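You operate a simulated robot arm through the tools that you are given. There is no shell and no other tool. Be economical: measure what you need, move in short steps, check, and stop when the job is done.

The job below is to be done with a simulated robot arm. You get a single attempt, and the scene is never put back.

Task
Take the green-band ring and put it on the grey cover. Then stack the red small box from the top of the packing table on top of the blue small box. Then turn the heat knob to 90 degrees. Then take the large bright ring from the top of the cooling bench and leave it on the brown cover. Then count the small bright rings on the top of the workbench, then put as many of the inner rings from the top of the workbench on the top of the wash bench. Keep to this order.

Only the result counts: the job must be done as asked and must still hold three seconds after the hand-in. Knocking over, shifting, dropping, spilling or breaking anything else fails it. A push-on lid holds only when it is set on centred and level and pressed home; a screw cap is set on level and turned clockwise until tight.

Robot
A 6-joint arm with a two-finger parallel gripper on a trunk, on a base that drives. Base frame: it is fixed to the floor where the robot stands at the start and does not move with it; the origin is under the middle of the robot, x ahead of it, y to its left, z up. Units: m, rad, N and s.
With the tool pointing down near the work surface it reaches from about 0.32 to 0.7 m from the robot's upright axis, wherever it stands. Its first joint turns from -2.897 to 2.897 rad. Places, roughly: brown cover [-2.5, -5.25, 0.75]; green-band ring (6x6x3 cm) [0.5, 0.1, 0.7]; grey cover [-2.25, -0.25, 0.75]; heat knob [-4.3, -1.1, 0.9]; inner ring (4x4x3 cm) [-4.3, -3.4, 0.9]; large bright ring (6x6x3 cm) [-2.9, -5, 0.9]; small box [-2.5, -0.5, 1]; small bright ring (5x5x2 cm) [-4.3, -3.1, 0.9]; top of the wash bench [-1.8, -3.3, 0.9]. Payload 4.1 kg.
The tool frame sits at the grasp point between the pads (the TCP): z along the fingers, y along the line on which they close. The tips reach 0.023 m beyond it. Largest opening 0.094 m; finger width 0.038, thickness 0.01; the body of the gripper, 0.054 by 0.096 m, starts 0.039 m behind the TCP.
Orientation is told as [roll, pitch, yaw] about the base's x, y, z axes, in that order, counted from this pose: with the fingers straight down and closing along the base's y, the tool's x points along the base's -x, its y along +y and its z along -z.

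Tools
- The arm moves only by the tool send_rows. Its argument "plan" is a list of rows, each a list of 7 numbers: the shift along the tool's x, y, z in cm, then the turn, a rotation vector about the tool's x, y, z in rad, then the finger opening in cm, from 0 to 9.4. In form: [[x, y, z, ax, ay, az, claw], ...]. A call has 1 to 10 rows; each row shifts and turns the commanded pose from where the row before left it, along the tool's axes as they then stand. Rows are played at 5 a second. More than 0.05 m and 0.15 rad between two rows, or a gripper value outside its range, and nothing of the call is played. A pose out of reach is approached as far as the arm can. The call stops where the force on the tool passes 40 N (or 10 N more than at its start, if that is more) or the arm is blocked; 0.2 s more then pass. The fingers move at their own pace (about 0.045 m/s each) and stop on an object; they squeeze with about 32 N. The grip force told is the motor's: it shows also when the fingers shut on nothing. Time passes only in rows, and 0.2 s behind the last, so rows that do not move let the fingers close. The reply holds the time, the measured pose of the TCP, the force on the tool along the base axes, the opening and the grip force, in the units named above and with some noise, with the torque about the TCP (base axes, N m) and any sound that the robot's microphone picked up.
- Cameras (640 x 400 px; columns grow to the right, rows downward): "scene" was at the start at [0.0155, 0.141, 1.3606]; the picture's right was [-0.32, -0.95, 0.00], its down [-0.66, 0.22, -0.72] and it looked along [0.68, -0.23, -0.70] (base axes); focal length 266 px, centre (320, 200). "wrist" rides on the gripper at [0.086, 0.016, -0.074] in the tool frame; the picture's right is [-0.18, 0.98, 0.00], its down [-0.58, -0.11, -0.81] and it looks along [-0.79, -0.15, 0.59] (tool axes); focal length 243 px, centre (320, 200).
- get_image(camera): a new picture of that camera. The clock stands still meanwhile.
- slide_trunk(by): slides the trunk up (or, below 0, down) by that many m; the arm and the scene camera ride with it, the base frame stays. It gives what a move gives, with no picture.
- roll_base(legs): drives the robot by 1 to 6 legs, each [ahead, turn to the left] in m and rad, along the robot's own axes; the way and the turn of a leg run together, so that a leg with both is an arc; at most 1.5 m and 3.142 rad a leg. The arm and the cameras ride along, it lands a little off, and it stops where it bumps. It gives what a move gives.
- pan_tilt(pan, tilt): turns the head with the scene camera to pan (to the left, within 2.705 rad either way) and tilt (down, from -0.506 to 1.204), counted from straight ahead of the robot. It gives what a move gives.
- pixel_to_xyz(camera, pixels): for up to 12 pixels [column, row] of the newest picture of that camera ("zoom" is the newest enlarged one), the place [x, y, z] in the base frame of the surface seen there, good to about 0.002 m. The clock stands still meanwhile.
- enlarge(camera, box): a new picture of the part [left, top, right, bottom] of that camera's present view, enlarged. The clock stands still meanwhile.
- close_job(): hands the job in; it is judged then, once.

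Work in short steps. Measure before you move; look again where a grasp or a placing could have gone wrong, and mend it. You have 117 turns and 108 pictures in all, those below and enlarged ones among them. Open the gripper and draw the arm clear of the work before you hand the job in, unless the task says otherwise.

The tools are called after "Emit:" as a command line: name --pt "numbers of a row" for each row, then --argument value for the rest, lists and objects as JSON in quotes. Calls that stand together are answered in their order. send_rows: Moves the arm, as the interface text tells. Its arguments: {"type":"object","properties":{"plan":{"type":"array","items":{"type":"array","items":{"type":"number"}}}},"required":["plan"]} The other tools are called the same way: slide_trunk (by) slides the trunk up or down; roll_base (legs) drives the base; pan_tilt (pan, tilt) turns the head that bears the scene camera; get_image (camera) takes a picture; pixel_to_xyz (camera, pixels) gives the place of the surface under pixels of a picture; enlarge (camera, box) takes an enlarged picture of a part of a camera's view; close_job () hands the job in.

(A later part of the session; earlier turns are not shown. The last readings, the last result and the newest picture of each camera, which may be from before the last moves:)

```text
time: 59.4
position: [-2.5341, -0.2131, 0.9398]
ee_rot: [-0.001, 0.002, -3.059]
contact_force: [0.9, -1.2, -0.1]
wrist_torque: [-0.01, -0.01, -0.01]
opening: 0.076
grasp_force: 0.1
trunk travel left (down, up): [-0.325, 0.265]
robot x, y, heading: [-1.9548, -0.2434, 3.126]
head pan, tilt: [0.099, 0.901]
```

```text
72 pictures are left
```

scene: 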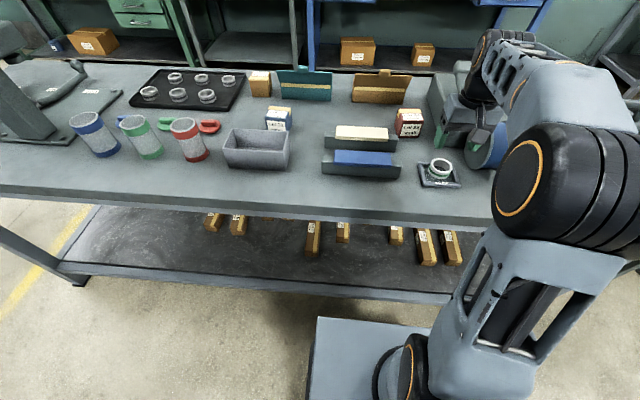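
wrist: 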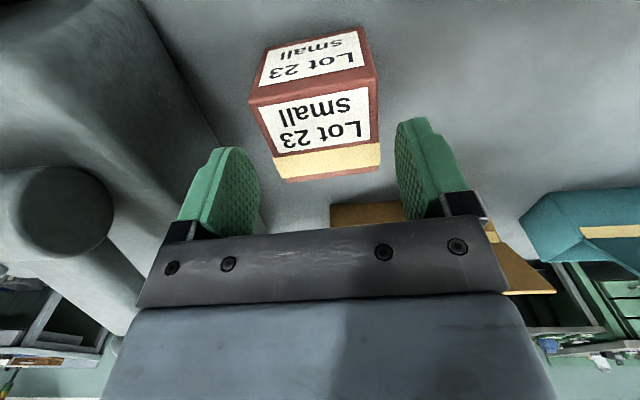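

Aligned. Descend to z≈0.884, close, and lift 1 cm gently.

Emit:
send_rows --pt "0 0 2 0 0 0 7.6" --pt "0 0 2 0 0 0 7.6" --pt "0 0 1.6 0 0 0 7.6" --pt "0 0 0 0 0 0 0" --pt "0 0 0 0 0 0 0" --pt "0 0 0 0 0 0 0" --pt "0 0 -0.3 0 0 0 0" --pt "0 0 -0.7 0 0 0 0"

```text
time: 61.1
position: [-2.5334, -0.2155, 0.8953]
ee_rot: [0.0, 0.002, -3.06]
contact_force: [-0.1, 1.0, -2.7]
wrist_torque: [0.01, -0.03, -0.03]
opening: 0.0621
grasp_force: 32.2
trunk travel left (down, up): [-0.325, 0.265]
robot x, y, heading: [-1.9539, -0.2433, 3.129]
head pan, tilt: [0.099, 0.901]
```

Held. Lift to z≈1.03.

Emit:
send_rows --pt "0 0 -1 0 0 0 0" --pt "0 0 -1.5 0 0 0 0" --pt "0 0 -2 0 0 0 0" --pt "0 0 -2 0 0 0 0" --pt "0 0 -2 0 0 0 0" --pt "0 0 -2 0 0 0 0" --pt "0 0 -1.5 0 0 0 0" --pt "0 0 -1 0 0 0 0" --pt "0 0 -0.5 0 0 0 0"

```text
time: 63.1
position: [-2.533, -0.214, 1.03]
ee_rot: [0.0, 0.002, -3.059]
contact_force: [0.9, 0.4, -2.8]
wrist_torque: [-0.03, -0.01, 0.02]
opening: 0.0619
grasp_force: 31.9
trunk travel left (down, up): [-0.325, 0.265]
robot x, y, heading: [-1.9569, -0.2404, 3.129]
head pan, tilt: [0.099, 0.901]
```

Carry it toward the blue box.

Emit:
send_rows --pt "-0.14 1.5 0 0 0 0 0" --pt "-0.14 2.5 0 0 0 0 0" --pt "-0.14 3 0 0 0 0 0" --pt "-0.14 3 0 0 0 0 0" --pt "-0.14 3 0 0 0 0 0" --pt "-0.14 3 0 0 0 0 0" --pt "-0.15 3 0 0 0 0 0" --pt "-0.15 3 0 0 0 0 0" --pt "-0.15 2 0 0 0 0 0" --pt "-0.15 1 0 0 0 0 0"

Emit:
send_rows --pt "0 1.5 0 0 0 0 0" --pt "0 2.5 0 0 0 0 0" --pt "0 2.9 0 0 0 0 0" --pt "0 2.5 0 0 0 0 0" --pt "0 2 0 0 0 0 0" --pt "0 1.5 0 0 0 0 0" --pt "0 0 0 0 0 0.08 0" --pt "0 0 0 0 0 0.075 0" --pt "0 0 0 0 0 0 0"

Emit:
get_image --camera "wrist"

Emit:
get_image --camera "scene"

```text
time: 65.3
position: [-2.5288, -0.4648, 1.0294]
ee_rot: [-0.001, 0.0, -3.06]
contact_force: [0.6, -1.0, -2.6]
wrist_torque: [-0.01, 0.03, 0.04]
opening: 0.0618
grasp_force: 32.0
trunk travel left (down, up): [-0.325, 0.265]
robot x, y, heading: [-1.9579, -0.2405, 3.126]
head pan, tilt: [0.099, 0.901]
```

```text
time: 67.3
position: [-2.4899, -0.576, 1.0134]
ee_rot: [0.0, 0.0, 3.067]
contact_force: [0.4, 0.3, -3.1]
wrist_torque: [0.01, -0.04, 0.0]
opening: 0.0619
grasp_force: 32.0
out of reach, approached as far as the arm can: row 3, 4, 5, 6
trunk travel left (down, up): [-0.325, 0.265]
robot x, y, heading: [-1.956, -0.2425, 3.127]
head pan, tilt: [0.099, 0.901]
```

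```text
71 pictures are left
```

wrist: 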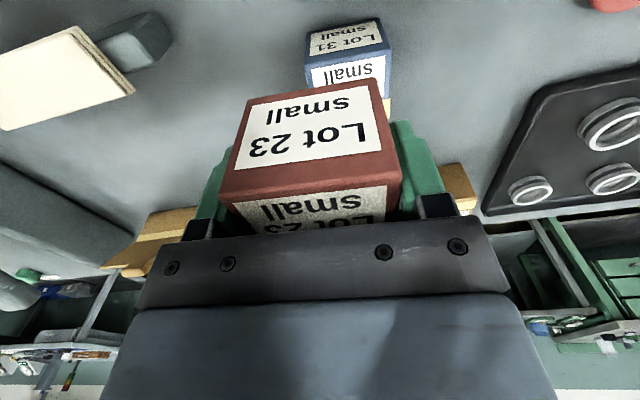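

```text
70 pictures are left
```

scene: 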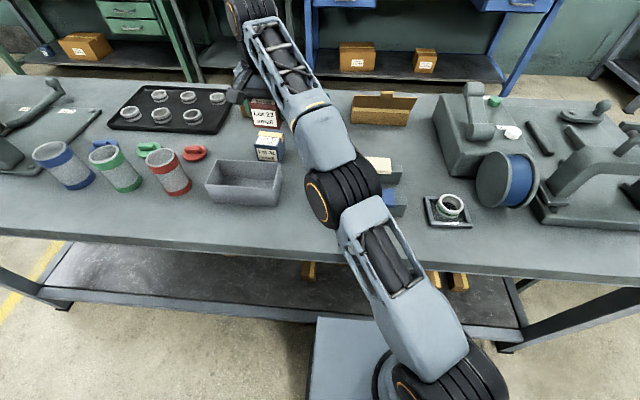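

That height is slightly out of reach; drive 5 cm nearer (about 4 cm of room remains to the table edge).

Emit:
roll_base --legs '[[0.05, 0]]'

Emit:
send_rows --pt "0 0 0 0 0 0 0"

```text
time: 68.3
position: [-2.5403, -0.5769, 1.0136]
ee_rot: [0.0, 0.002, 3.07]
contact_force: [0.2, 0.2, -2.8]
wrist_torque: [-0.02, 0.01, -0.02]
opening: 0.062
grasp_force: 32.2
trunk travel left (down, up): [-0.325, 0.265]
robot x, y, heading: [-2.006, -0.2406, 3.133]
head pan, tilt: [0.099, 0.901]
```

```text
time: 68.7
position: [-2.5412, -0.576, 1.0125]
ee_rot: [-0.001, 0.003, 3.07]
contact_force: [1.0, 0.8, -3.4]
wrist_torque: [0.02, 0.02, 0.0]
opening: 0.062
grasp_force: 31.8
trunk travel left (down, up): [-0.325, 0.265]
robot x, y, heading: [-2.0078, -0.2404, 3.131]
head pan, tilt: [0.099, 0.901]
```

Shift to over the blue box.

Emit:
send_rows --pt "0.6 0.4 0 0 0 0 0" --pt "1.2 0.7 0.5 0 0 0 0" --pt "0.77 0.42 0.5 0 0 0 0" --pt "0 0 0 0 0 0 0"

Emit:
get_image --camera "wrist"

Emit:
enlarge --camera "scene" --box '[206, 70, 318, 140]'

```text
time: 69.7
position: [-2.5233, -0.6, 1.0047]
ee_rot: [-0.002, 0.001, 3.067]
contact_force: [-0.5, 0.3, -3.4]
wrist_torque: [-0.02, -0.01, -0.02]
opening: 0.0619
grasp_force: 31.8
out of reach, approached as far as the arm can: row 2, 3
trunk travel left (down, up): [-0.325, 0.265]
robot x, y, heading: [-2.0058, -0.2411, 3.125]
head pan, tilt: [0.099, 0.901]
```

```text
69 pictures are left
```

wrist: 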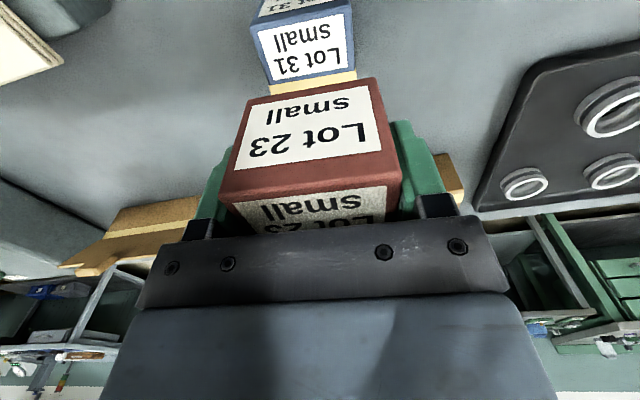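

```text
5.71 times, centred on (262, 105) of scene
```

zoom: 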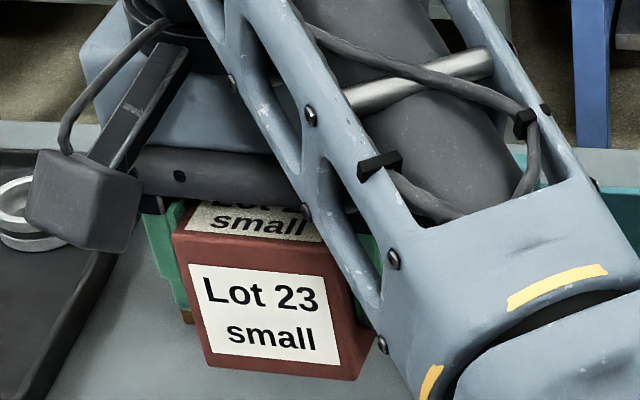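

Reach at this height is the limit, so raise the trunk 0.15 m, which lets the arm work lower relative to its shoulder.

Emit:
slide_trunk --by 0.15

Emit:
send_rows --pt "0 0 1 0 0 0 0" --pt "0 0 2 0 0 0 0" --pt "0 0 2.5 0 0 0 0" --pt "0 0 2.5 0 0 0 0" --pt "0 0 2.5 0 0 0 0" --pt "0 0 2.5 0 0 0 0" --pt "0 0 1.5 0 0 0 0" --pt "0 0 0.5 0 0 0 0" --pt "0 0 0 0 0 0 0"

```text
time: 71.4
position: [-2.5251, -0.6004, 1.1557]
ee_rot: [-0.002, 0.002, 3.066]
contact_force: [-0.4, 0.0, -3.0]
wrist_torque: [-0.03, 0.02, -0.02]
opening: 0.062
grasp_force: 32.1
trunk travel left (down, up): [-0.475, 0.115]
robot x, y, heading: [-2.0092, -0.243, 3.125]
head pan, tilt: [0.099, 0.901]
```

```text
time: 73.4
position: [-2.5273, -0.6015, 1.1457]
ee_rot: [-0.011, 0.014, 3.068]
contact_force: [-0.2, 0.0, -2.2]
wrist_torque: [0.0, -0.01, -0.01]
opening: 0.0617
grasp_force: 31.6
out of reach, approached as far as the arm can: row 1, 2, 3, 4, 5, 6, 7, 8
trunk travel left (down, up): [-0.475, 0.115]
robot x, y, heading: [-2.0066, -0.2436, 3.131]
head pan, tilt: [0.099, 0.901]
```

Something limits the arm in this sideways posture. I'll bring the load back in front of the robot (held high), then reposition the base so the blue box is straight ahead.

Emit:
send_rows --pt "1 -1.5 0 0 0 0 0" --pt "1 -2.5 0 0 0 0 0" --pt "1 -3 0 0 0 0 0" --pt "1 -3 0 0 0 0 0" --pt "1 -3 0 0 0 0 0" --pt "0.5 -3 0 0 0 0 0" --pt "0.5 -3 0 0 0 0 0" --pt "0.5 -2.5 0 0 0 0 0" --pt "0.5 -1.5 0 0 0 0 0"

```text
time: 75.4
position: [-2.5847, -0.4658, 1.1692]
ee_rot: [0.0, -0.001, 3.07]
contact_force: [0.9, 0.1, -2.1]
wrist_torque: [0.01, 0.0, -0.02]
opening: 0.062
grasp_force: 32.3
out of reach, approached as far as the arm can: row 1, 2, 3, 4, 5, 6, 7, 8
trunk travel left (down, up): [-0.475, 0.115]
robot x, y, heading: [-2.0051, -0.2417, 3.131]
head pan, tilt: [0.099, 0.901]
```

Now it follows again. Continue inward: 10 cm towards the robot and to the middle.

Emit:
send_rows --pt "1 -1 0 0 0 0 0" --pt "2 -1.5 0 0 0 0 0" --pt "2 -2 0 0 0 0 0" --pt "2 -2 0 0 0 0 0" --pt "2 -2 0 0 0 0 0" --pt "2 -2 0 0 0 0 0" --pt "2 -2 0 0 0 0 0" --pt "1 -2 0 0 0 0 0" --pt "0.5 -1 0 0 0 0 0"

```text
time: 77.4
position: [-2.4294, -0.3244, 1.1675]
ee_rot: [-0.002, 0.001, 3.068]
contact_force: [-0.9, -0.3, -3.1]
wrist_torque: [0.0, -0.02, 0.0]
opening: 0.0622
grasp_force: 31.7
trunk travel left (down, up): [-0.475, 0.115]
robot x, y, heading: [-2.005, -0.2418, 3.131]
head pan, tilt: [0.099, 0.901]
```

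Now reposition the base: back 0.35, then an S-turn to about (−1.945, −0.575).

Emit:
roll_base --legs '[[-0.35, 0], [0, 0.85], [0.44, 0], [0, -0.85]]'

Emit:
get_image --camera "scene"

```text
time: 86.4
position: [-2.378, -0.6575, 1.168]
ee_rot: [-0.002, 0.003, 3.066]
contact_force: [-0.4, 0.4, -2.4]
wrist_torque: [0.01, -0.01, 0.02]
opening: 0.0619
grasp_force: 32.5
trunk travel left (down, up): [-0.475, 0.115]
robot x, y, heading: [-1.9541, -0.5756, 3.129]
head pan, tilt: [0.099, 0.901]
```

```text
67 pictures are left
```

scene: 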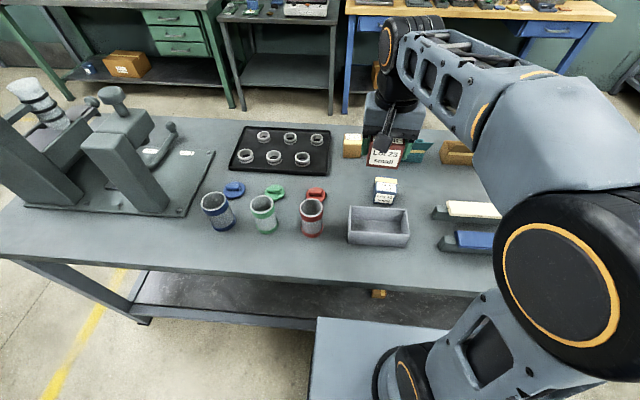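

Blue box visible at (385,188); re-measure its top.

Emit:
enlarge --camera "scene" --box '[353, 168, 417, 208]'

```text
10.00 times, centred on (385, 188) of scene
```

zoom: 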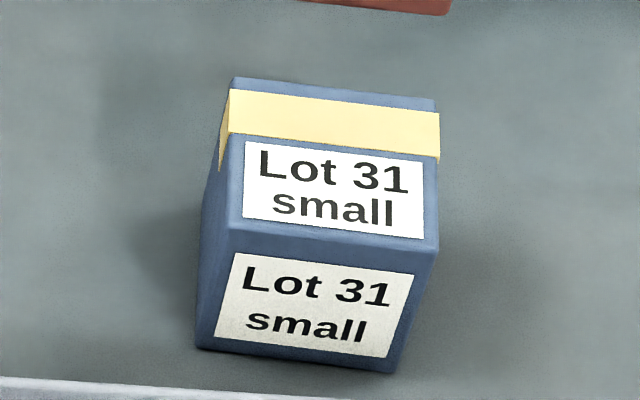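

Emit:
pixel_to_xyz --camera "zoom" --pixels '[[240, 82], [430, 101], [434, 248], [229, 228], [330, 165], [240, 155], [435, 175]]'

```text
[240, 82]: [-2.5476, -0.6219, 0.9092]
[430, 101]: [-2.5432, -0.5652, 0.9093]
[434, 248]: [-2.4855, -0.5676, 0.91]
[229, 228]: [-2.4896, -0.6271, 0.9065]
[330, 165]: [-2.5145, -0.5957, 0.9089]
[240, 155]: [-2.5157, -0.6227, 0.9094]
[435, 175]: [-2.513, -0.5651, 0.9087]
```

Blue centre (−2.5165, −0.5955). Move over it and down to z≈1.0.

Emit:
send_rows --pt "-1 -0.4 0.5 0 0 0 0" --pt "-2 -0.8 1.5 0 0 0 0" --pt "-2.2 -0.8 2 0 0 0 0" --pt "-2.2 -0.8 2 0 0 0 0" --pt "-2.2 -0.8 2 0 0 0 0" --pt "-2.2 -0.8 2 0 0 0 0" --pt "-1.6 -0.5 2 0 0 0 0" --pt "-0.88 -0.24 2 0 0 0 0" --pt "0 0 1.5 0 0 0 0" --pt "0 0 0.8 0 0 0 0"

Emit:
get_image --camera "wrist"

Emit:
enlarge --camera "scene" --box '[345, 140, 441, 200]'

```text
time: 88.6
position: [-2.5156, -0.5939, 1.0035]
ee_rot: [-0.001, 0.002, 3.064]
contact_force: [-0.1, 0.5, -3.1]
wrist_torque: [-0.01, 0.02, -0.01]
opening: 0.0618
grasp_force: 32.0
trunk travel left (down, up): [-0.475, 0.115]
robot x, y, heading: [-1.9518, -0.5733, 3.128]
head pan, tilt: [0.099, 0.901]
```

```text
65 pictures are left
```

wrist: 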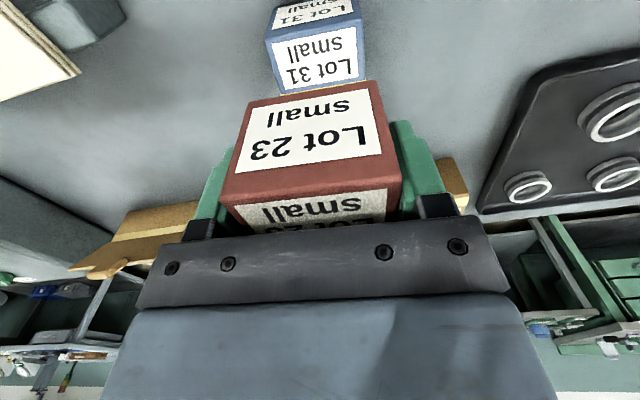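

```text
6.67 times, centred on (393, 170) of scene
```

zoom: 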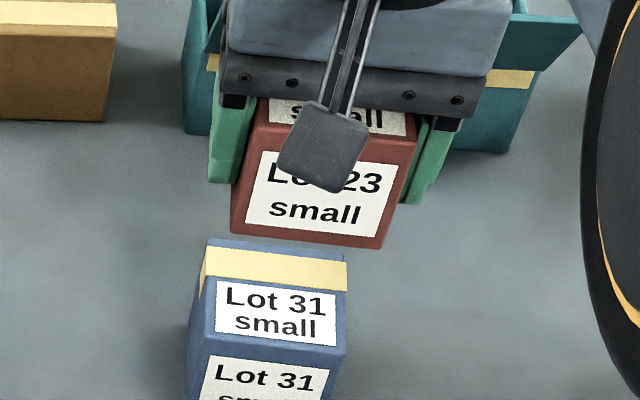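

Verify the red box's lower front corners: (236,228), (383,243), and upper points.

Emit:
pixel_to_xyz --camera "zoom" --pixels '[[236, 226], [382, 243], [310, 236], [262, 125], [408, 140], [318, 210]]'

```text
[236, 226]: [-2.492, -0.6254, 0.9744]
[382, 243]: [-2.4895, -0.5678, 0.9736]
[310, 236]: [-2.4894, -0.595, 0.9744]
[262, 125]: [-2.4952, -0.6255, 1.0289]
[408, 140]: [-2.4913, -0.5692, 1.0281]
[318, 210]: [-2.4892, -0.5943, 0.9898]
```

Alignment within ~2 mm; correct 2 mm and descend toward contact at TCP ≈0.946.

Emit:
send_rows --pt "0.2 0 1.5 0 0 0 0" --pt "0 0 2 0 0 0 0" --pt "0 0 1.2 0 0 0 0" --pt "0 0 0.5 0 0 0 0" --pt "0 0 0.3 0 0 0 0" --pt "0 0 0 0 0 0 0"

Emit:
enlarge --camera "scene" --box '[345, 140, 441, 200]'

```text
time: 90.0
position: [-2.5137, -0.5957, 0.9498]
ee_rot: [-0.002, 0.002, 3.064]
contact_force: [0.0, 0.1, -2.9]
wrist_torque: [0.01, -0.02, -0.02]
opening: 0.0619
grasp_force: 31.9
trunk travel left (down, up): [-0.475, 0.115]
robot x, y, heading: [-1.9567, -0.572, 3.128]
head pan, tilt: [0.099, 0.901]
```

```text
6.67 times, centred on (393, 170) of scene
```

zoom: 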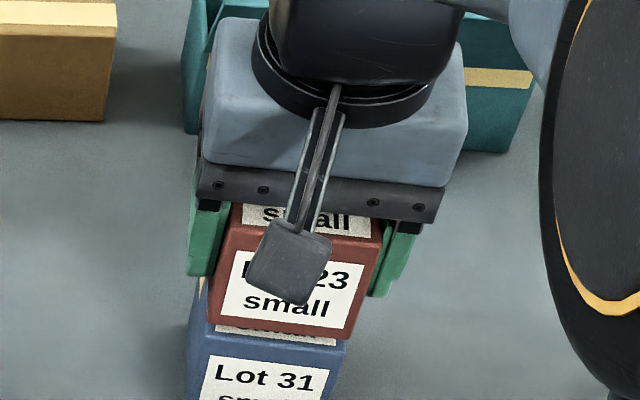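

Nearly touching; lower in 1.5 mm steps until the load comes off.

Emit:
send_rows --pt "0 0 0.2 0 0 0 0" --pt "0 0 0.15 0 0 0 0" --pt "0 0 0 0 0 0 0"

Emit:
enlarge --camera "scene" --box '[353, 168, 417, 208]'

```text
time: 90.8
position: [-2.5129, -0.5956, 0.9451]
ee_rot: [-0.001, 0.001, 3.065]
contact_force: [0.5, -0.7, -3.9]
wrist_torque: [0.0, 0.02, 0.0]
opening: 0.062
grasp_force: 32.0
trunk travel left (down, up): [-0.475, 0.115]
robot x, y, heading: [-1.9538, -0.5766, 3.127]
head pan, tilt: [0.099, 0.901]
```

```text
10.00 times, centred on (385, 188) of scene
```

zoom: 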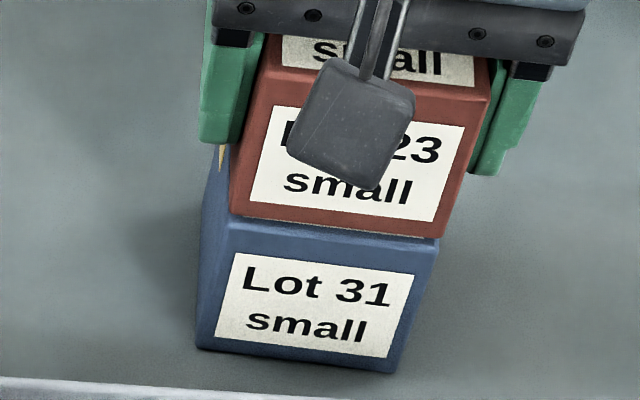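

Laterally aligned (red edge 232–436 over blue 229–434). Lower a bit more.

Emit:
send_rows --pt "0 0 0.15 0 0 0 0" --pt "0 0 0 0 0 0 0"

```text
time: 91.4
position: [-2.5139, -0.5948, 0.9431]
ee_rot: [-0.001, 0.001, 3.063]
contact_force: [0.5, 0.5, -2.9]
wrist_torque: [0.01, -0.03, -0.02]
opening: 0.062
grasp_force: 32.2
trunk travel left (down, up): [-0.475, 0.115]
robot x, y, heading: [-1.9536, -0.5745, 3.13]
head pan, tilt: [0.099, 0.901]
```

Emit:
send_rows --pt "0 0 0.15 0 0 0 0" --pt "0 0 0 0 0 0 0"

Emit:
enlarge --camera "scene" --box '[353, 168, 417, 208]'

```text
time: 92.0
position: [-2.5141, -0.5952, 0.9433]
ee_rot: [0.0, -0.002, 3.065]
contact_force: [0.9, 0.4, 7.7]
wrist_torque: [-0.1, -0.02, 0.01]
opening: 0.0617
grasp_force: 31.9
trunk travel left (down, up): [-0.475, 0.115]
robot x, y, heading: [-1.9533, -0.5753, 3.129]
head pan, tilt: [0.099, 0.901]
```

```text
10.00 times, centred on (385, 188) of scene
```

zoom: 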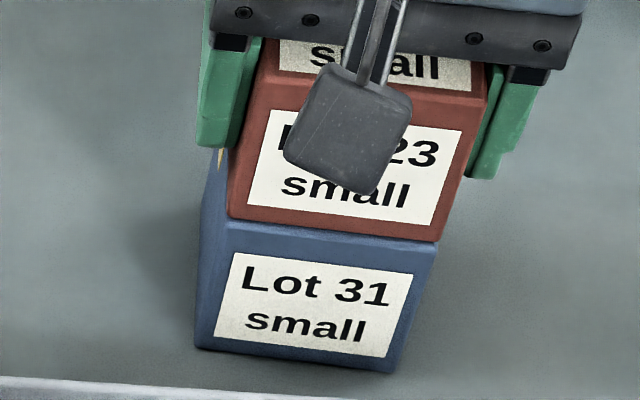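

Contact (+7.7 N). Ease off 1 mm, open to 7.6 cm and rise.

Emit:
send_rows --pt "0 0 -0.1 0 0 0 0" --pt "0 0 0 0 0 0 7.6" --pt "0 0 0 0 0 0 7.6" --pt "0 0 0 0 0 0 7.6" --pt "0 0 -1 0 0 0 7.6" --pt "0 0 -2 0 0 0 7.6" --pt "0 0 -3 0 0 0 7.6" --pt "0 0 -4 0 0 0 7.6" --pt "2 0 -4 0 0 0 7.6" --pt "4 0 -1 0 0 0 7.6"

Emit:
get_image --camera "scene"

```text
time: 94.2
position: [-2.4536, -0.6004, 1.0955]
ee_rot: [0.0, 0.0, 3.065]
contact_force: [1.6, 0.1, 0.3]
wrist_torque: [0.03, 0.04, 0.0]
opening: 0.076
grasp_force: 0.1
trunk travel left (down, up): [-0.475, 0.115]
robot x, y, heading: [-1.9513, -0.5786, 3.127]
head pan, tilt: [0.099, 0.901]
```

```text
60 pictures are left
```

scene: 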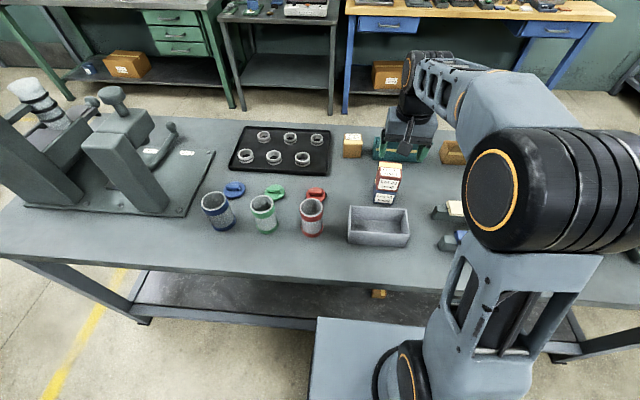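

Red is stacked on blue. Retract, back off and turn left (facing −y) to look for the way round to the heat knob.

Emit:
send_rows --pt "3 0 -1 0 0 0 7.6" --pt "3 0 0 0 0 0 5" --pt "2.5 0 0 0 0 0 3"

Emit:
roll_base --legs '[[-0.35, 0], [0, 1.571]]'

Emit:
pan_tilt --pan -0.5 --tilt 0.4

Emit:
get_image --camera "scene"

```text
time: 95.0
position: [-2.3685, -0.6079, 1.1047]
ee_rot: [0.0, 0.001, 3.065]
contact_force: [-0.3, 0.3, -0.5]
wrist_torque: [0.01, 0.03, 0.03]
opening: 0.0298
grasp_force: 0.0
trunk travel left (down, up): [-0.475, 0.115]
robot x, y, heading: [-1.9539, -0.5754, 3.118]
head pan, tilt: [0.099, 0.901]
```

```text
time: 101.1
position: [-1.5755, -0.9969, 1.1033]
ee_rot: [-0.001, 0.001, -1.653]
contact_force: [-0.2, -0.4, -0.2]
wrist_torque: [0.04, 0.01, -0.01]
opening: 0.0301
grasp_force: 0.0
trunk travel left (down, up): [-0.475, 0.115]
robot x, y, heading: [-1.6054, -0.5803, -1.591]
head pan, tilt: [0.099, 0.901]
```

```text
time: 102.1
position: [-1.5757, -0.9981, 1.1023]
ee_rot: [-0.003, 0.001, -1.652]
contact_force: [0.0, -0.7, -0.4]
wrist_torque: [0.0, 0.04, -0.01]
opening: 0.0299
grasp_force: 0.0
trunk travel left (down, up): [-0.475, 0.115]
robot x, y, heading: [-1.6059, -0.5827, -1.595]
head pan, tilt: [-0.499, 0.4]
```

```text
59 pictures are left
```

scene: 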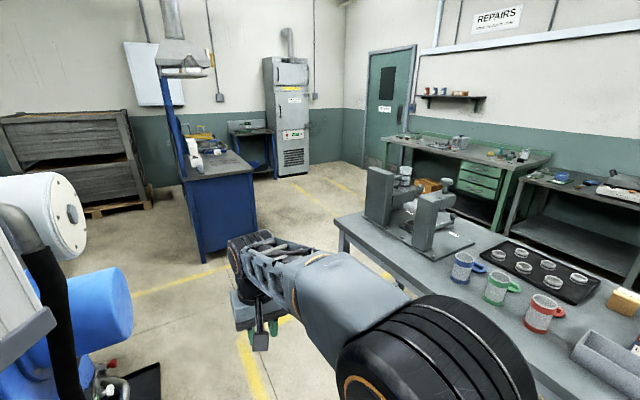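

Measure the passage: blue cabinet corner (205,262), (255,228), table corner (340,220), green bench (440,200), grey table.

Emit:
pixel_to_xyz --camera "scene" --pixels '[[203, 262], [254, 228], [340, 222], [385, 180], [490, 225], [550, 160], [610, 185], [525, 170], [280, 175], [310, 210], [100, 300], [440, 145]]'

```text
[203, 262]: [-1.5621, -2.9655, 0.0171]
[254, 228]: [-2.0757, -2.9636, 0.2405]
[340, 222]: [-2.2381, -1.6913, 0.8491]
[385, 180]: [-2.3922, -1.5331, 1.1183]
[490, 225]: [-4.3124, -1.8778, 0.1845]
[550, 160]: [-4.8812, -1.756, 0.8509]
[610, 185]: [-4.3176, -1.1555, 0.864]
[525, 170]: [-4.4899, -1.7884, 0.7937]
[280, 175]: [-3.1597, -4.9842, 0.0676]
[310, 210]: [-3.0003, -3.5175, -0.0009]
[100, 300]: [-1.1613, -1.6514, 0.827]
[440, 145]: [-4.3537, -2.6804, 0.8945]
```

The corridor at y≈−2.3 is clear. Drive along it to about (−3.5, −2.3) and turn to face +y.

Emit:
roll_base --legs '[[1.5, 0], [0.2, 0], [0, -1.55], [1.5, 0], [0.35, 0], [0, -1.57]]'

Emit:
pan_tilt --pan 0.6 --tilt 0.6

Emit:
get_image --camera "scene"

```text
time: 127.2
position: [-3.5286, -1.8837, 1.1032]
ee_rot: [-0.001, 0.002, 1.531]
contact_force: [-0.1, 1.1, 0.0]
wrist_torque: [0.01, -0.04, -0.01]
opening: 0.03
grasp_force: 0.0
trunk travel left (down, up): [-0.475, 0.115]
robot x, y, heading: [-3.4817, -2.2999, 1.586]
head pan, tilt: [-0.499, 0.4]
```

```text
time: 128.5
position: [-3.5317, -1.8847, 1.1042]
ee_rot: [-0.002, 0.002, 1.531]
contact_force: [-0.3, 0.6, 0.2]
wrist_torque: [0.0, 0.05, -0.03]
opening: 0.0301
grasp_force: 0.0
trunk travel left (down, up): [-0.475, 0.115]
robot x, y, heading: [-3.4812, -2.299, 1.592]
head pan, tilt: [0.6, 0.6]
```

```text
58 pictures are left
```

scene: 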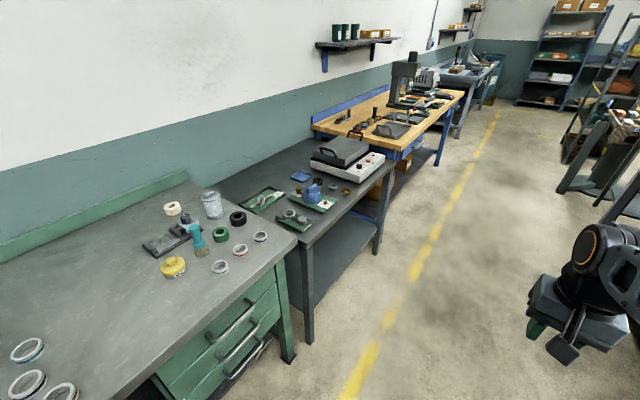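

Here are the workbench (rings at left) and the hot plate at (345,158). Measure it.

Emit:
enlarge --camera "scene" --box '[280, 120, 408, 200]'

Emit:
pixel_to_xyz --camera "scene" --pixels '[[350, 172], [382, 158], [312, 160], [305, 240], [395, 160], [297, 240], [280, 262], [372, 245], [410, 150]]'

```text
5.00 times, centred on (344, 160) of scene
```

zoom: 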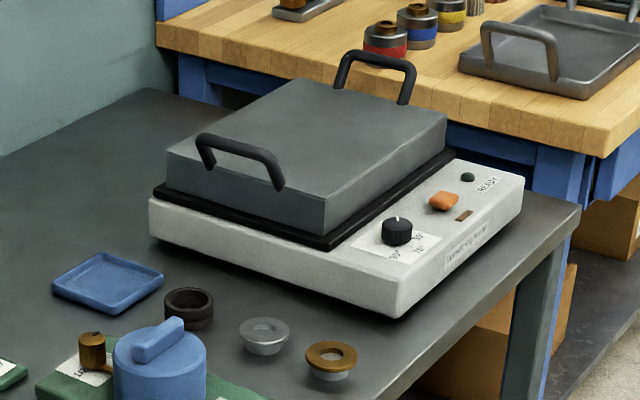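

```text
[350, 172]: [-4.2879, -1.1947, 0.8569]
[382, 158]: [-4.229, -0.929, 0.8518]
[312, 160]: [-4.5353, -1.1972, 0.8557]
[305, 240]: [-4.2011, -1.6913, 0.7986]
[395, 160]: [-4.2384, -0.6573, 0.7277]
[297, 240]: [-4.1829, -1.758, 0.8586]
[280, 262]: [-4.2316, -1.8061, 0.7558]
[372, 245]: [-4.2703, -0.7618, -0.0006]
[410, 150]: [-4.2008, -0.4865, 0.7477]
```

Drive along to y≈−1.1, turn left to face the plate, and approach a little.

Emit:
roll_base --legs '[[1.2, 0], [0, 1.55], [0.2, 0]]'

Emit:
pan_tilt --pan 0.1 --tilt 0.9

Emit:
get_image --camera "scene"

Emit:
get_image --camera "wrist"

```text
time: 139.5
position: [-4.1233, -1.1218, 1.1034]
ee_rot: [-0.002, 0.001, 3.055]
contact_force: [0.4, -0.6, -0.4]
wrist_torque: [0.03, 0.01, -0.01]
opening: 0.0301
grasp_force: 0.1
trunk travel left (down, up): [-0.475, 0.115]
robot x, y, heading: [-3.7091, -1.0936, 3.11]
head pan, tilt: [0.6, 0.6]
```

```text
time: 140.4
position: [-4.1233, -1.1224, 1.1039]
ee_rot: [-0.003, 0.001, 3.055]
contact_force: [-0.2, 0.0, -0.3]
wrist_torque: [-0.01, 0.0, -0.03]
opening: 0.0301
grasp_force: 0.1
trunk travel left (down, up): [-0.475, 0.115]
robot x, y, heading: [-3.7099, -1.0948, 3.118]
head pan, tilt: [0.099, 0.901]
```

```text
56 pictures are left
```

scene: 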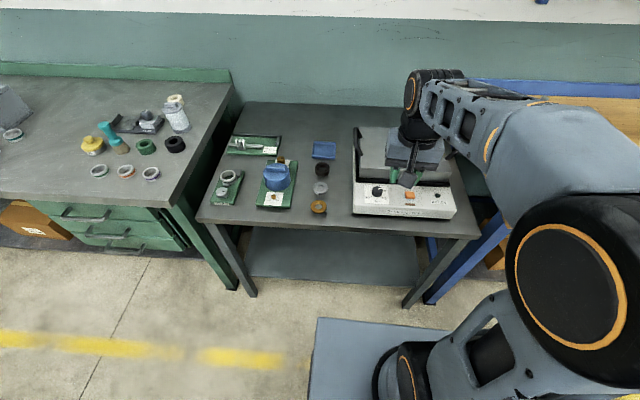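

```text
55 pictures are left
```

wrist: 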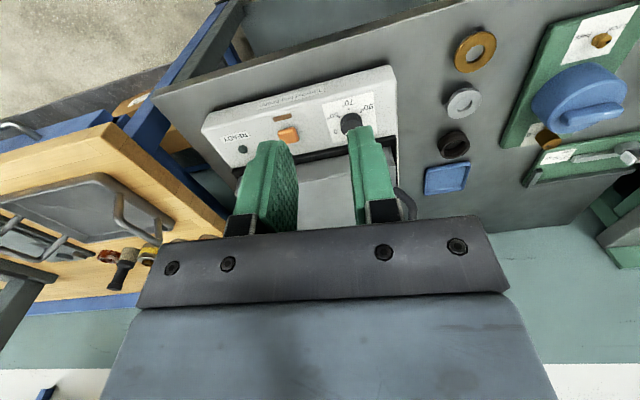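

Enlarge the knob in the scene view, around (378,190).

Emit:
enlarge --camera "scene" --box '[354, 176, 402, 206]'

Emit:
enlarge --camera "wrist" --box '[310, 80, 390, 130]'

```text
13.33 times, centred on (378, 191) of scene
```

zoom: 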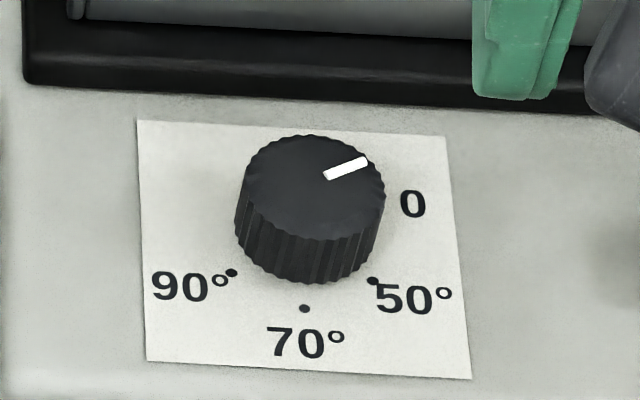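

```text
8.00 times, centred on (350, 105) of wrist
```

zoom: 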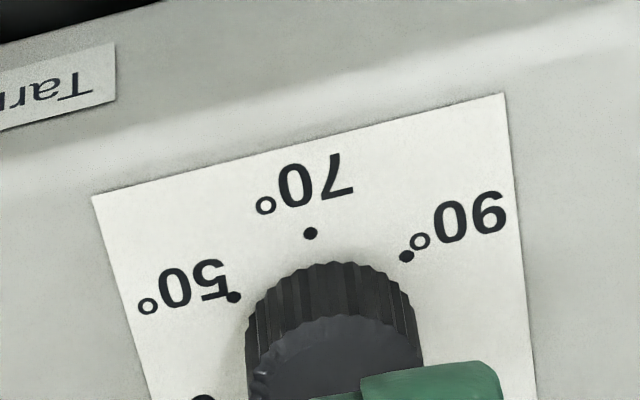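

Emit:
enlarge --camera "scene" --box '[354, 176, 402, 206]'

Emit:
pixel_to_xyz --camera "zoom" --pixels '[[314, 187], [231, 272], [305, 309], [373, 281], [330, 175], [364, 161], [250, 185], [378, 185], [314, 140], [314, 233], [150, 200], [440, 330]]'

```text
13.33 times, centred on (378, 191) of scene
```

zoom: 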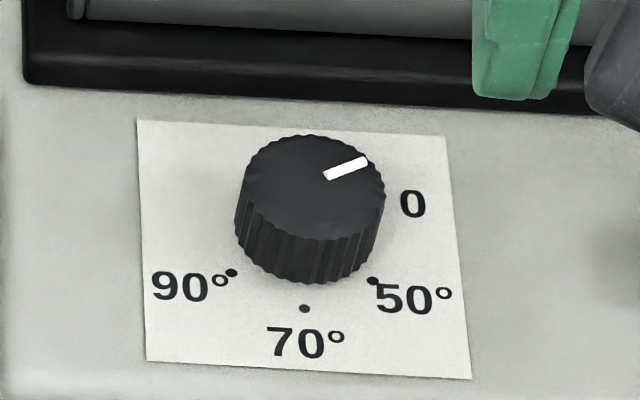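

```text
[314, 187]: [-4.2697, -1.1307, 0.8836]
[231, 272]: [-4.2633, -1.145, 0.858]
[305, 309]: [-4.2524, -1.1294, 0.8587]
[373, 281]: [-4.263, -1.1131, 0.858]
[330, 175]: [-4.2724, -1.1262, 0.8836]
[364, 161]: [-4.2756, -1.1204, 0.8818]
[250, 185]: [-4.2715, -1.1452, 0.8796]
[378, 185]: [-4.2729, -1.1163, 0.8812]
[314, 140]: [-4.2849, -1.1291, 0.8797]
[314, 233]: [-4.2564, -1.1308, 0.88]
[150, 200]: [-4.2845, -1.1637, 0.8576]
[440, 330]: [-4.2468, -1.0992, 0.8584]
```

Knob centre ≈ (−4.2707, −1.130), radius 1.45 cm, top 0.882, panel 0.858; pointer at ≈118°, the 90° dot at ≈−64°: turn ≈182° clockwise. Measure the lid next to it for clearance.

Emit:
enlarge --camera "scene" --box '[340, 110, 468, 222]'

Emit:
pixel_to_xyz --camera "scene" --pixels '[[358, 182], [358, 178], [362, 170], [362, 160], [360, 150], [358, 135], [375, 176], [375, 170], [440, 178], [448, 165], [409, 196], [356, 170]]'

```text
3.57 times, centred on (404, 166) of scene
```

zoom: 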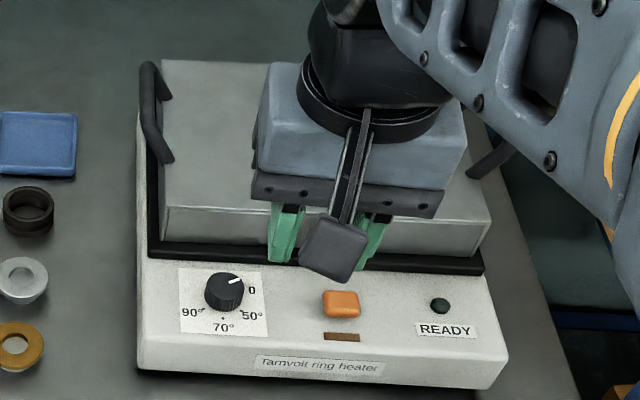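

```text
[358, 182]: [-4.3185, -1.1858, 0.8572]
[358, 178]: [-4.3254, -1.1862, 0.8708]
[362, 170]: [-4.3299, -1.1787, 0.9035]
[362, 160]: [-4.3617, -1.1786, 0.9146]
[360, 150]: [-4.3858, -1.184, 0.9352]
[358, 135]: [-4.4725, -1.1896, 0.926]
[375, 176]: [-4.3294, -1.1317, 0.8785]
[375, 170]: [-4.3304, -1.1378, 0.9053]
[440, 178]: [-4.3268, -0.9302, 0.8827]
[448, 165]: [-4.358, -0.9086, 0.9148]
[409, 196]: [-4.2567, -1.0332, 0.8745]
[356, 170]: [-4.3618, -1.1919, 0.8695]
```

Lid face is at x −4.33, so the fingers (radius <4 cm) and body (above 0.923) stay clear. Move over the knob at z≈0.96, then turn the wrist −0.8 rad.

Emit:
send_rows --pt "-3 0.4 2 0 0 0 5" --pt "-3.6 0.5 3 0 0 0 5" --pt "-4 0.6 3 0 0 0 5" --pt "-4.02 0.56 3 0 0 0 5" --pt "0 0 3.4 0 0 -0.13 5" --pt "0 0 0 0 0 -0.14 5" --pt "0 0 0 0 0 -0.14 5" --pt "0 0 0 0 0 -0.14 5" --pt "0 0 0 0 0 -0.14 5" --pt "0 0 0 0 0 -0.14 5"

Emit:
send_rows --pt "0 0 0 0 0 0 5"

Emit:
get_image --camera "wrist"

```text
refused: row 3 steps farther than a row can; nothing moved
```

```text
time: 140.8
position: [-4.1219, -1.1217, 1.1029]
ee_rot: [-0.002, 0.0, 3.056]
contact_force: [-0.3, 0.6, -0.5]
wrist_torque: [-0.01, 0.0, -0.01]
opening: 0.0499
grasp_force: 0.0
trunk travel left (down, up): [-0.475, 0.115]
robot x, y, heading: [-3.7061, -1.0975, 3.119]
head pan, tilt: [0.099, 0.901]
```

```text
50 pictures are left
```

wrist: 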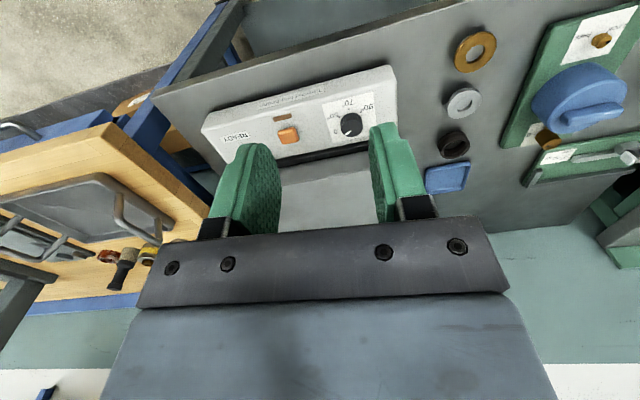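

A row was a bit long; resend with smaller steps.

Emit:
send_rows --pt "-2.9 0.4 2.5 0 0 0 5" --pt "-3 0.4 3 0 0 0 5" --pt "-3 0.4 3 0 0 0 5" --pt "-3 0.4 3 0 0 0 5" --pt "-2.8 0.4 2.8 0 0 0 5" --pt "0 0 0 0 0 -0.14 5" --pt "0 0 0 0 0 -0.14 5" --pt "0 0 0 0 0 -0.14 5" --pt "0 0 0 0 0 -0.14 5" --pt "0 0 0 0 0 -0.14 5"

Emit:
get_image --camera "wrist"

```text
time: 143.1
position: [-4.272, -1.1285, 0.9594]
ee_rot: [-0.001, 0.002, -2.526]
contact_force: [-0.7, -0.1, -0.6]
wrist_torque: [-0.01, 0.01, 0.01]
opening: 0.0499
grasp_force: 0.0
trunk travel left (down, up): [-0.475, 0.115]
robot x, y, heading: [-3.7076, -1.096, 3.118]
head pan, tilt: [0.099, 0.901]
```

```text
49 pictures are left
```

wrist: 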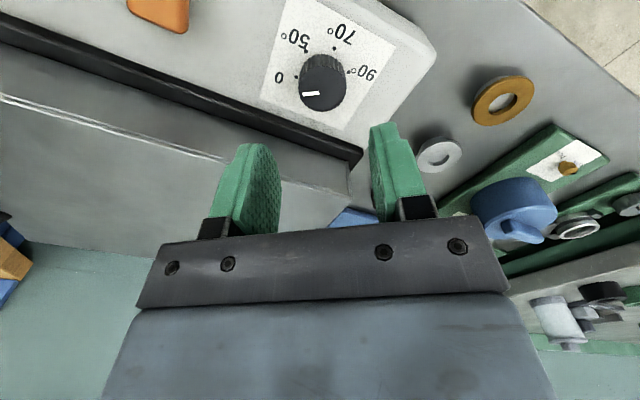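

Pointer now clearly sits near the 0 dot. Turn 0.14 more, correct 2 mm, descend to z≈0.886 and close.

Emit:
send_rows --pt "0 0.22 0 0 0 -0.14 5" --pt "0 0 2.5 0 0 0 5" --pt "0 0 2.5 0 0 0 5" --pt "0 0 1.5 0 0 0 5" --pt "0 0 0.8 0 0 0 5" --pt "0 0 0 0 0 0 2" --pt "0 0 0 0 0 0 1" --pt "0 0 0 0 0 0 1"

Emit:
get_image --camera "wrist"

```text
time: 144.8
position: [-4.2709, -1.1303, 0.8877]
ee_rot: [0.0, 0.003, -2.387]
contact_force: [-0.6, 1.2, -1.8]
wrist_torque: [-0.23, 0.62, -0.02]
opening: 0.0317
grasp_force: 44.9
trunk travel left (down, up): [-0.475, 0.115]
robot x, y, heading: [-3.7051, -1.098, 3.109]
head pan, tilt: [0.099, 0.901]
```

```text
48 pictures are left
```

wrist: 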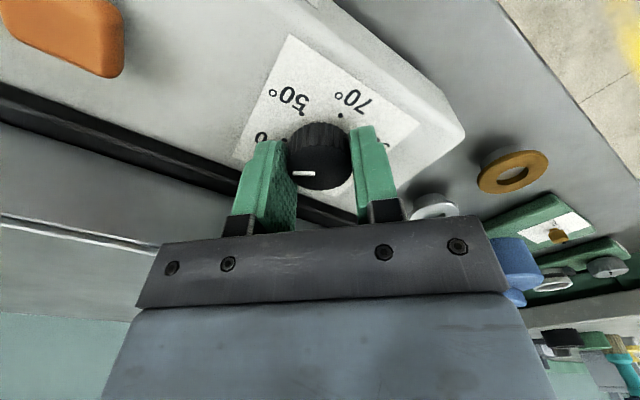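

Gripped on the knob. Turn clockwise 1.45 rad in small rows.

Emit:
send_rows --pt "0 0 0 0 0 0.145 1" --pt "0 0 0 0 0 0.145 1" --pt "0 0 0 0 0 0.145 1" --pt "0 0 0 0 0 0.145 1" --pt "0 0 0 0 0 0.145 1" --pt "0 0 0 0 0 0.145 1" --pt "0 0 0 0 0 0.145 1" --pt "0 0 0 0 0 0.145 1" --pt "0 0 0 0 0 0.145 1" --pt "0 0 0 0 0 0.145 1"

Emit:
get_image --camera "wrist"

```text
time: 147.1
position: [-4.271, -1.1288, 0.8875]
ee_rot: [-0.002, 0.001, 2.443]
contact_force: [-8.5, 9.9, 4.1]
wrist_torque: [-0.42, -0.63, 0.03]
opening: 0.0318
grasp_force: 44.9
trunk travel left (down, up): [-0.475, 0.115]
robot x, y, heading: [-3.7061, -1.0948, 3.113]
head pan, tilt: [0.099, 0.901]
```

```text
47 pictures are left
```

wrist: 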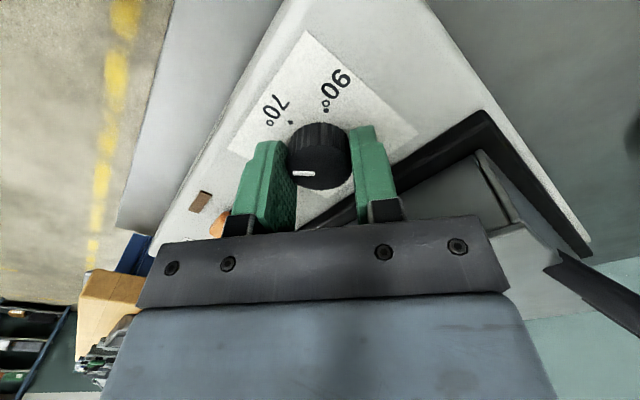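

The knob followed. Open in place, turn the wrist back for a second bite.

Emit:
send_rows --pt "0 0 0 0 0 0 5" --pt "0 0 0 0 0 0 5" --pt "0 0 0 0 0 -0.145 5" --pt "0 0 0 0 0 -0.145 5" --pt "0 0 0 0 0 -0.145 5" --pt "0 0 0 0 0 -0.145 5" --pt "0 0 0 0 0 -0.145 5" --pt "0 0 0 0 0 -0.145 5" --pt "0 0 0 0 0 -0.145 5" --pt "0 0 0 0 0 -0.145 5"

Emit:
send_rows --pt "0 0 0 0 0 -0.145 5" --pt "0 0 0 0 0 -0.145 5" --pt "0 0 0 0 0 -0.145 5" --pt "0 0 0 0 0 0 5" --pt "0 0 0 0 0 0 5"

Emit:
get_image --camera "wrist"

```text
time: 149.2
position: [-4.2694, -1.1301, 0.8877]
ee_rot: [0.0, 0.002, -2.676]
contact_force: [0.8, 0.6, -0.3]
wrist_torque: [-0.01, 0.01, -0.02]
opening: 0.0498
grasp_force: 0.0
trunk travel left (down, up): [-0.475, 0.115]
robot x, y, heading: [-3.7098, -1.0944, 3.12]
head pan, tilt: [0.099, 0.901]
```

```text
time: 150.4
position: [-4.2693, -1.1302, 0.8882]
ee_rot: [0.001, 0.001, -2.243]
contact_force: [0.0, -0.5, -0.4]
wrist_torque: [0.01, -0.05, 0.0]
opening: 0.0499
grasp_force: 0.0
trunk travel left (down, up): [-0.475, 0.115]
robot x, y, heading: [-3.7062, -1.0957, 3.117]
head pan, tilt: [0.099, 0.901]
```

```text
46 pictures are left
```

wrist: 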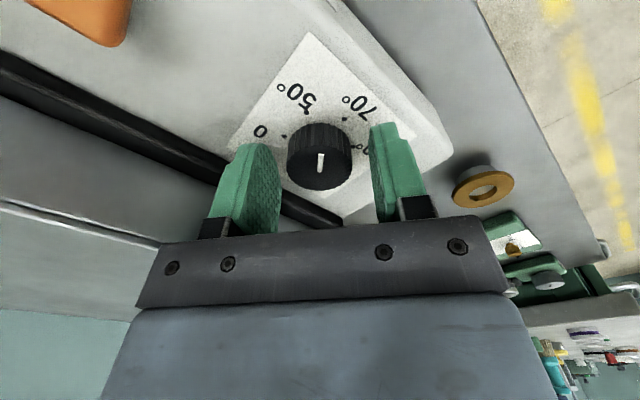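

Enlarge for exact pointer and dot angles.

Emit:
enlarge --camera "wrist" --box '[256, 100, 384, 200]'

```text
4.00 times, centred on (320, 150) of wrist
```

zoom: 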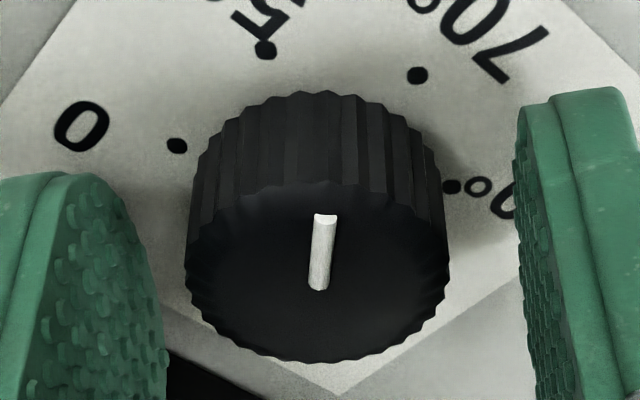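

Emit:
pixel_to_xyz --camera "zoom" --pixels '[[325, 219], [318, 285], [177, 145], [265, 49], [417, 75], [451, 187], [190, 265], [448, 265], [320, 190], [320, 355], [317, 270]]'

```text
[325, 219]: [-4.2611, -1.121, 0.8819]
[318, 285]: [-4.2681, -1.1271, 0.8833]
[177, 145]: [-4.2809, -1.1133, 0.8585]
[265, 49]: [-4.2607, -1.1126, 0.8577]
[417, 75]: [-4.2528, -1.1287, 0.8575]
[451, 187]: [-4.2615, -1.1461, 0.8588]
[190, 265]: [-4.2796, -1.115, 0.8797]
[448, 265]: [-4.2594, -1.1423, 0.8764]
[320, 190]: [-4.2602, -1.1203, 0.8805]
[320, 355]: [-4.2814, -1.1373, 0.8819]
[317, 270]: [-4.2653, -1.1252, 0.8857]
```

Dots lie at 120°, 60°, 0°, −60° around the centre; the pointer is now at ≈37–39°, so ≈97° (1.69 rad) remain. Close and turn.

Emit:
send_rows --pt "0 -0.15 0 0 0 0 5" --pt "0 0 0 0 0 0 1" --pt "0 0 0 0 0 0 1" --pt "0 0 0 0 0 0 1" --pt "0 0 0 0 0 0.14 1" --pt "0 0 0 0 0 0.14 1" --pt "0 0 0 0 0 0.14 1" --pt "0 0 0 0 0 0.14 1" --pt "0 0 0 0 0 0.14 1" --pt "0 0 0 0 0 0.14 1"

Emit:
send_rows --pt "0 0 0 0 0 0.14 1" --pt "0 0 0 0 0 0.14 1" --pt "0 0 0 0 0 0.14 1" --pt "0 0 0 0 0 0.14 1" --pt "0 0 0 0 0 0.14 1" --pt "0 0 0 0 0 0.14 1" --pt "0 0 0 0 0 0 1"

Emit:
enlarge --camera "wrist" --box '[256, 100, 384, 200]'

```text
time: 152.7
position: [-4.2706, -1.1294, 0.8874]
ee_rot: [0.0, 0.001, -3.085]
contact_force: [8.2, -3.3, -3.2]
wrist_torque: [-0.49, -0.88, 0.02]
opening: 0.0315
grasp_force: 44.9
trunk travel left (down, up): [-0.475, 0.115]
robot x, y, heading: [-3.7062, -1.0913, 3.117]
head pan, tilt: [0.099, 0.901]
```

```text
time: 154.2
position: [-4.2694, -1.1295, 0.8872]
ee_rot: [-0.002, 0.002, 2.359]
contact_force: [11.2, -2.1, -7.4]
wrist_torque: [-1.19, -0.6, 0.0]
opening: 0.0315
grasp_force: 45.1
trunk travel left (down, up): [-0.475, 0.115]
robot x, y, heading: [-3.7053, -1.0934, 3.119]
head pan, tilt: [0.099, 0.901]
```

```text
4.00 times, centred on (320, 150) of wrist
```

zoom: 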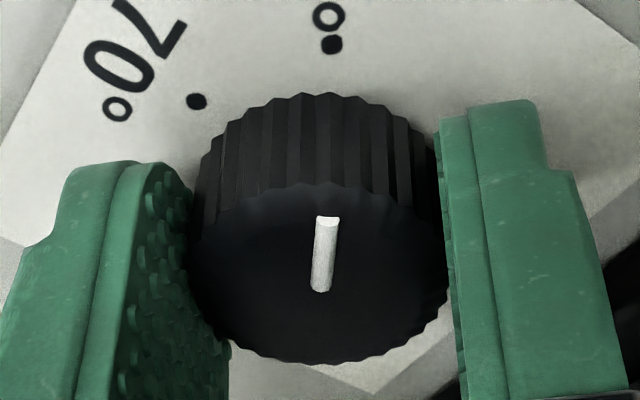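

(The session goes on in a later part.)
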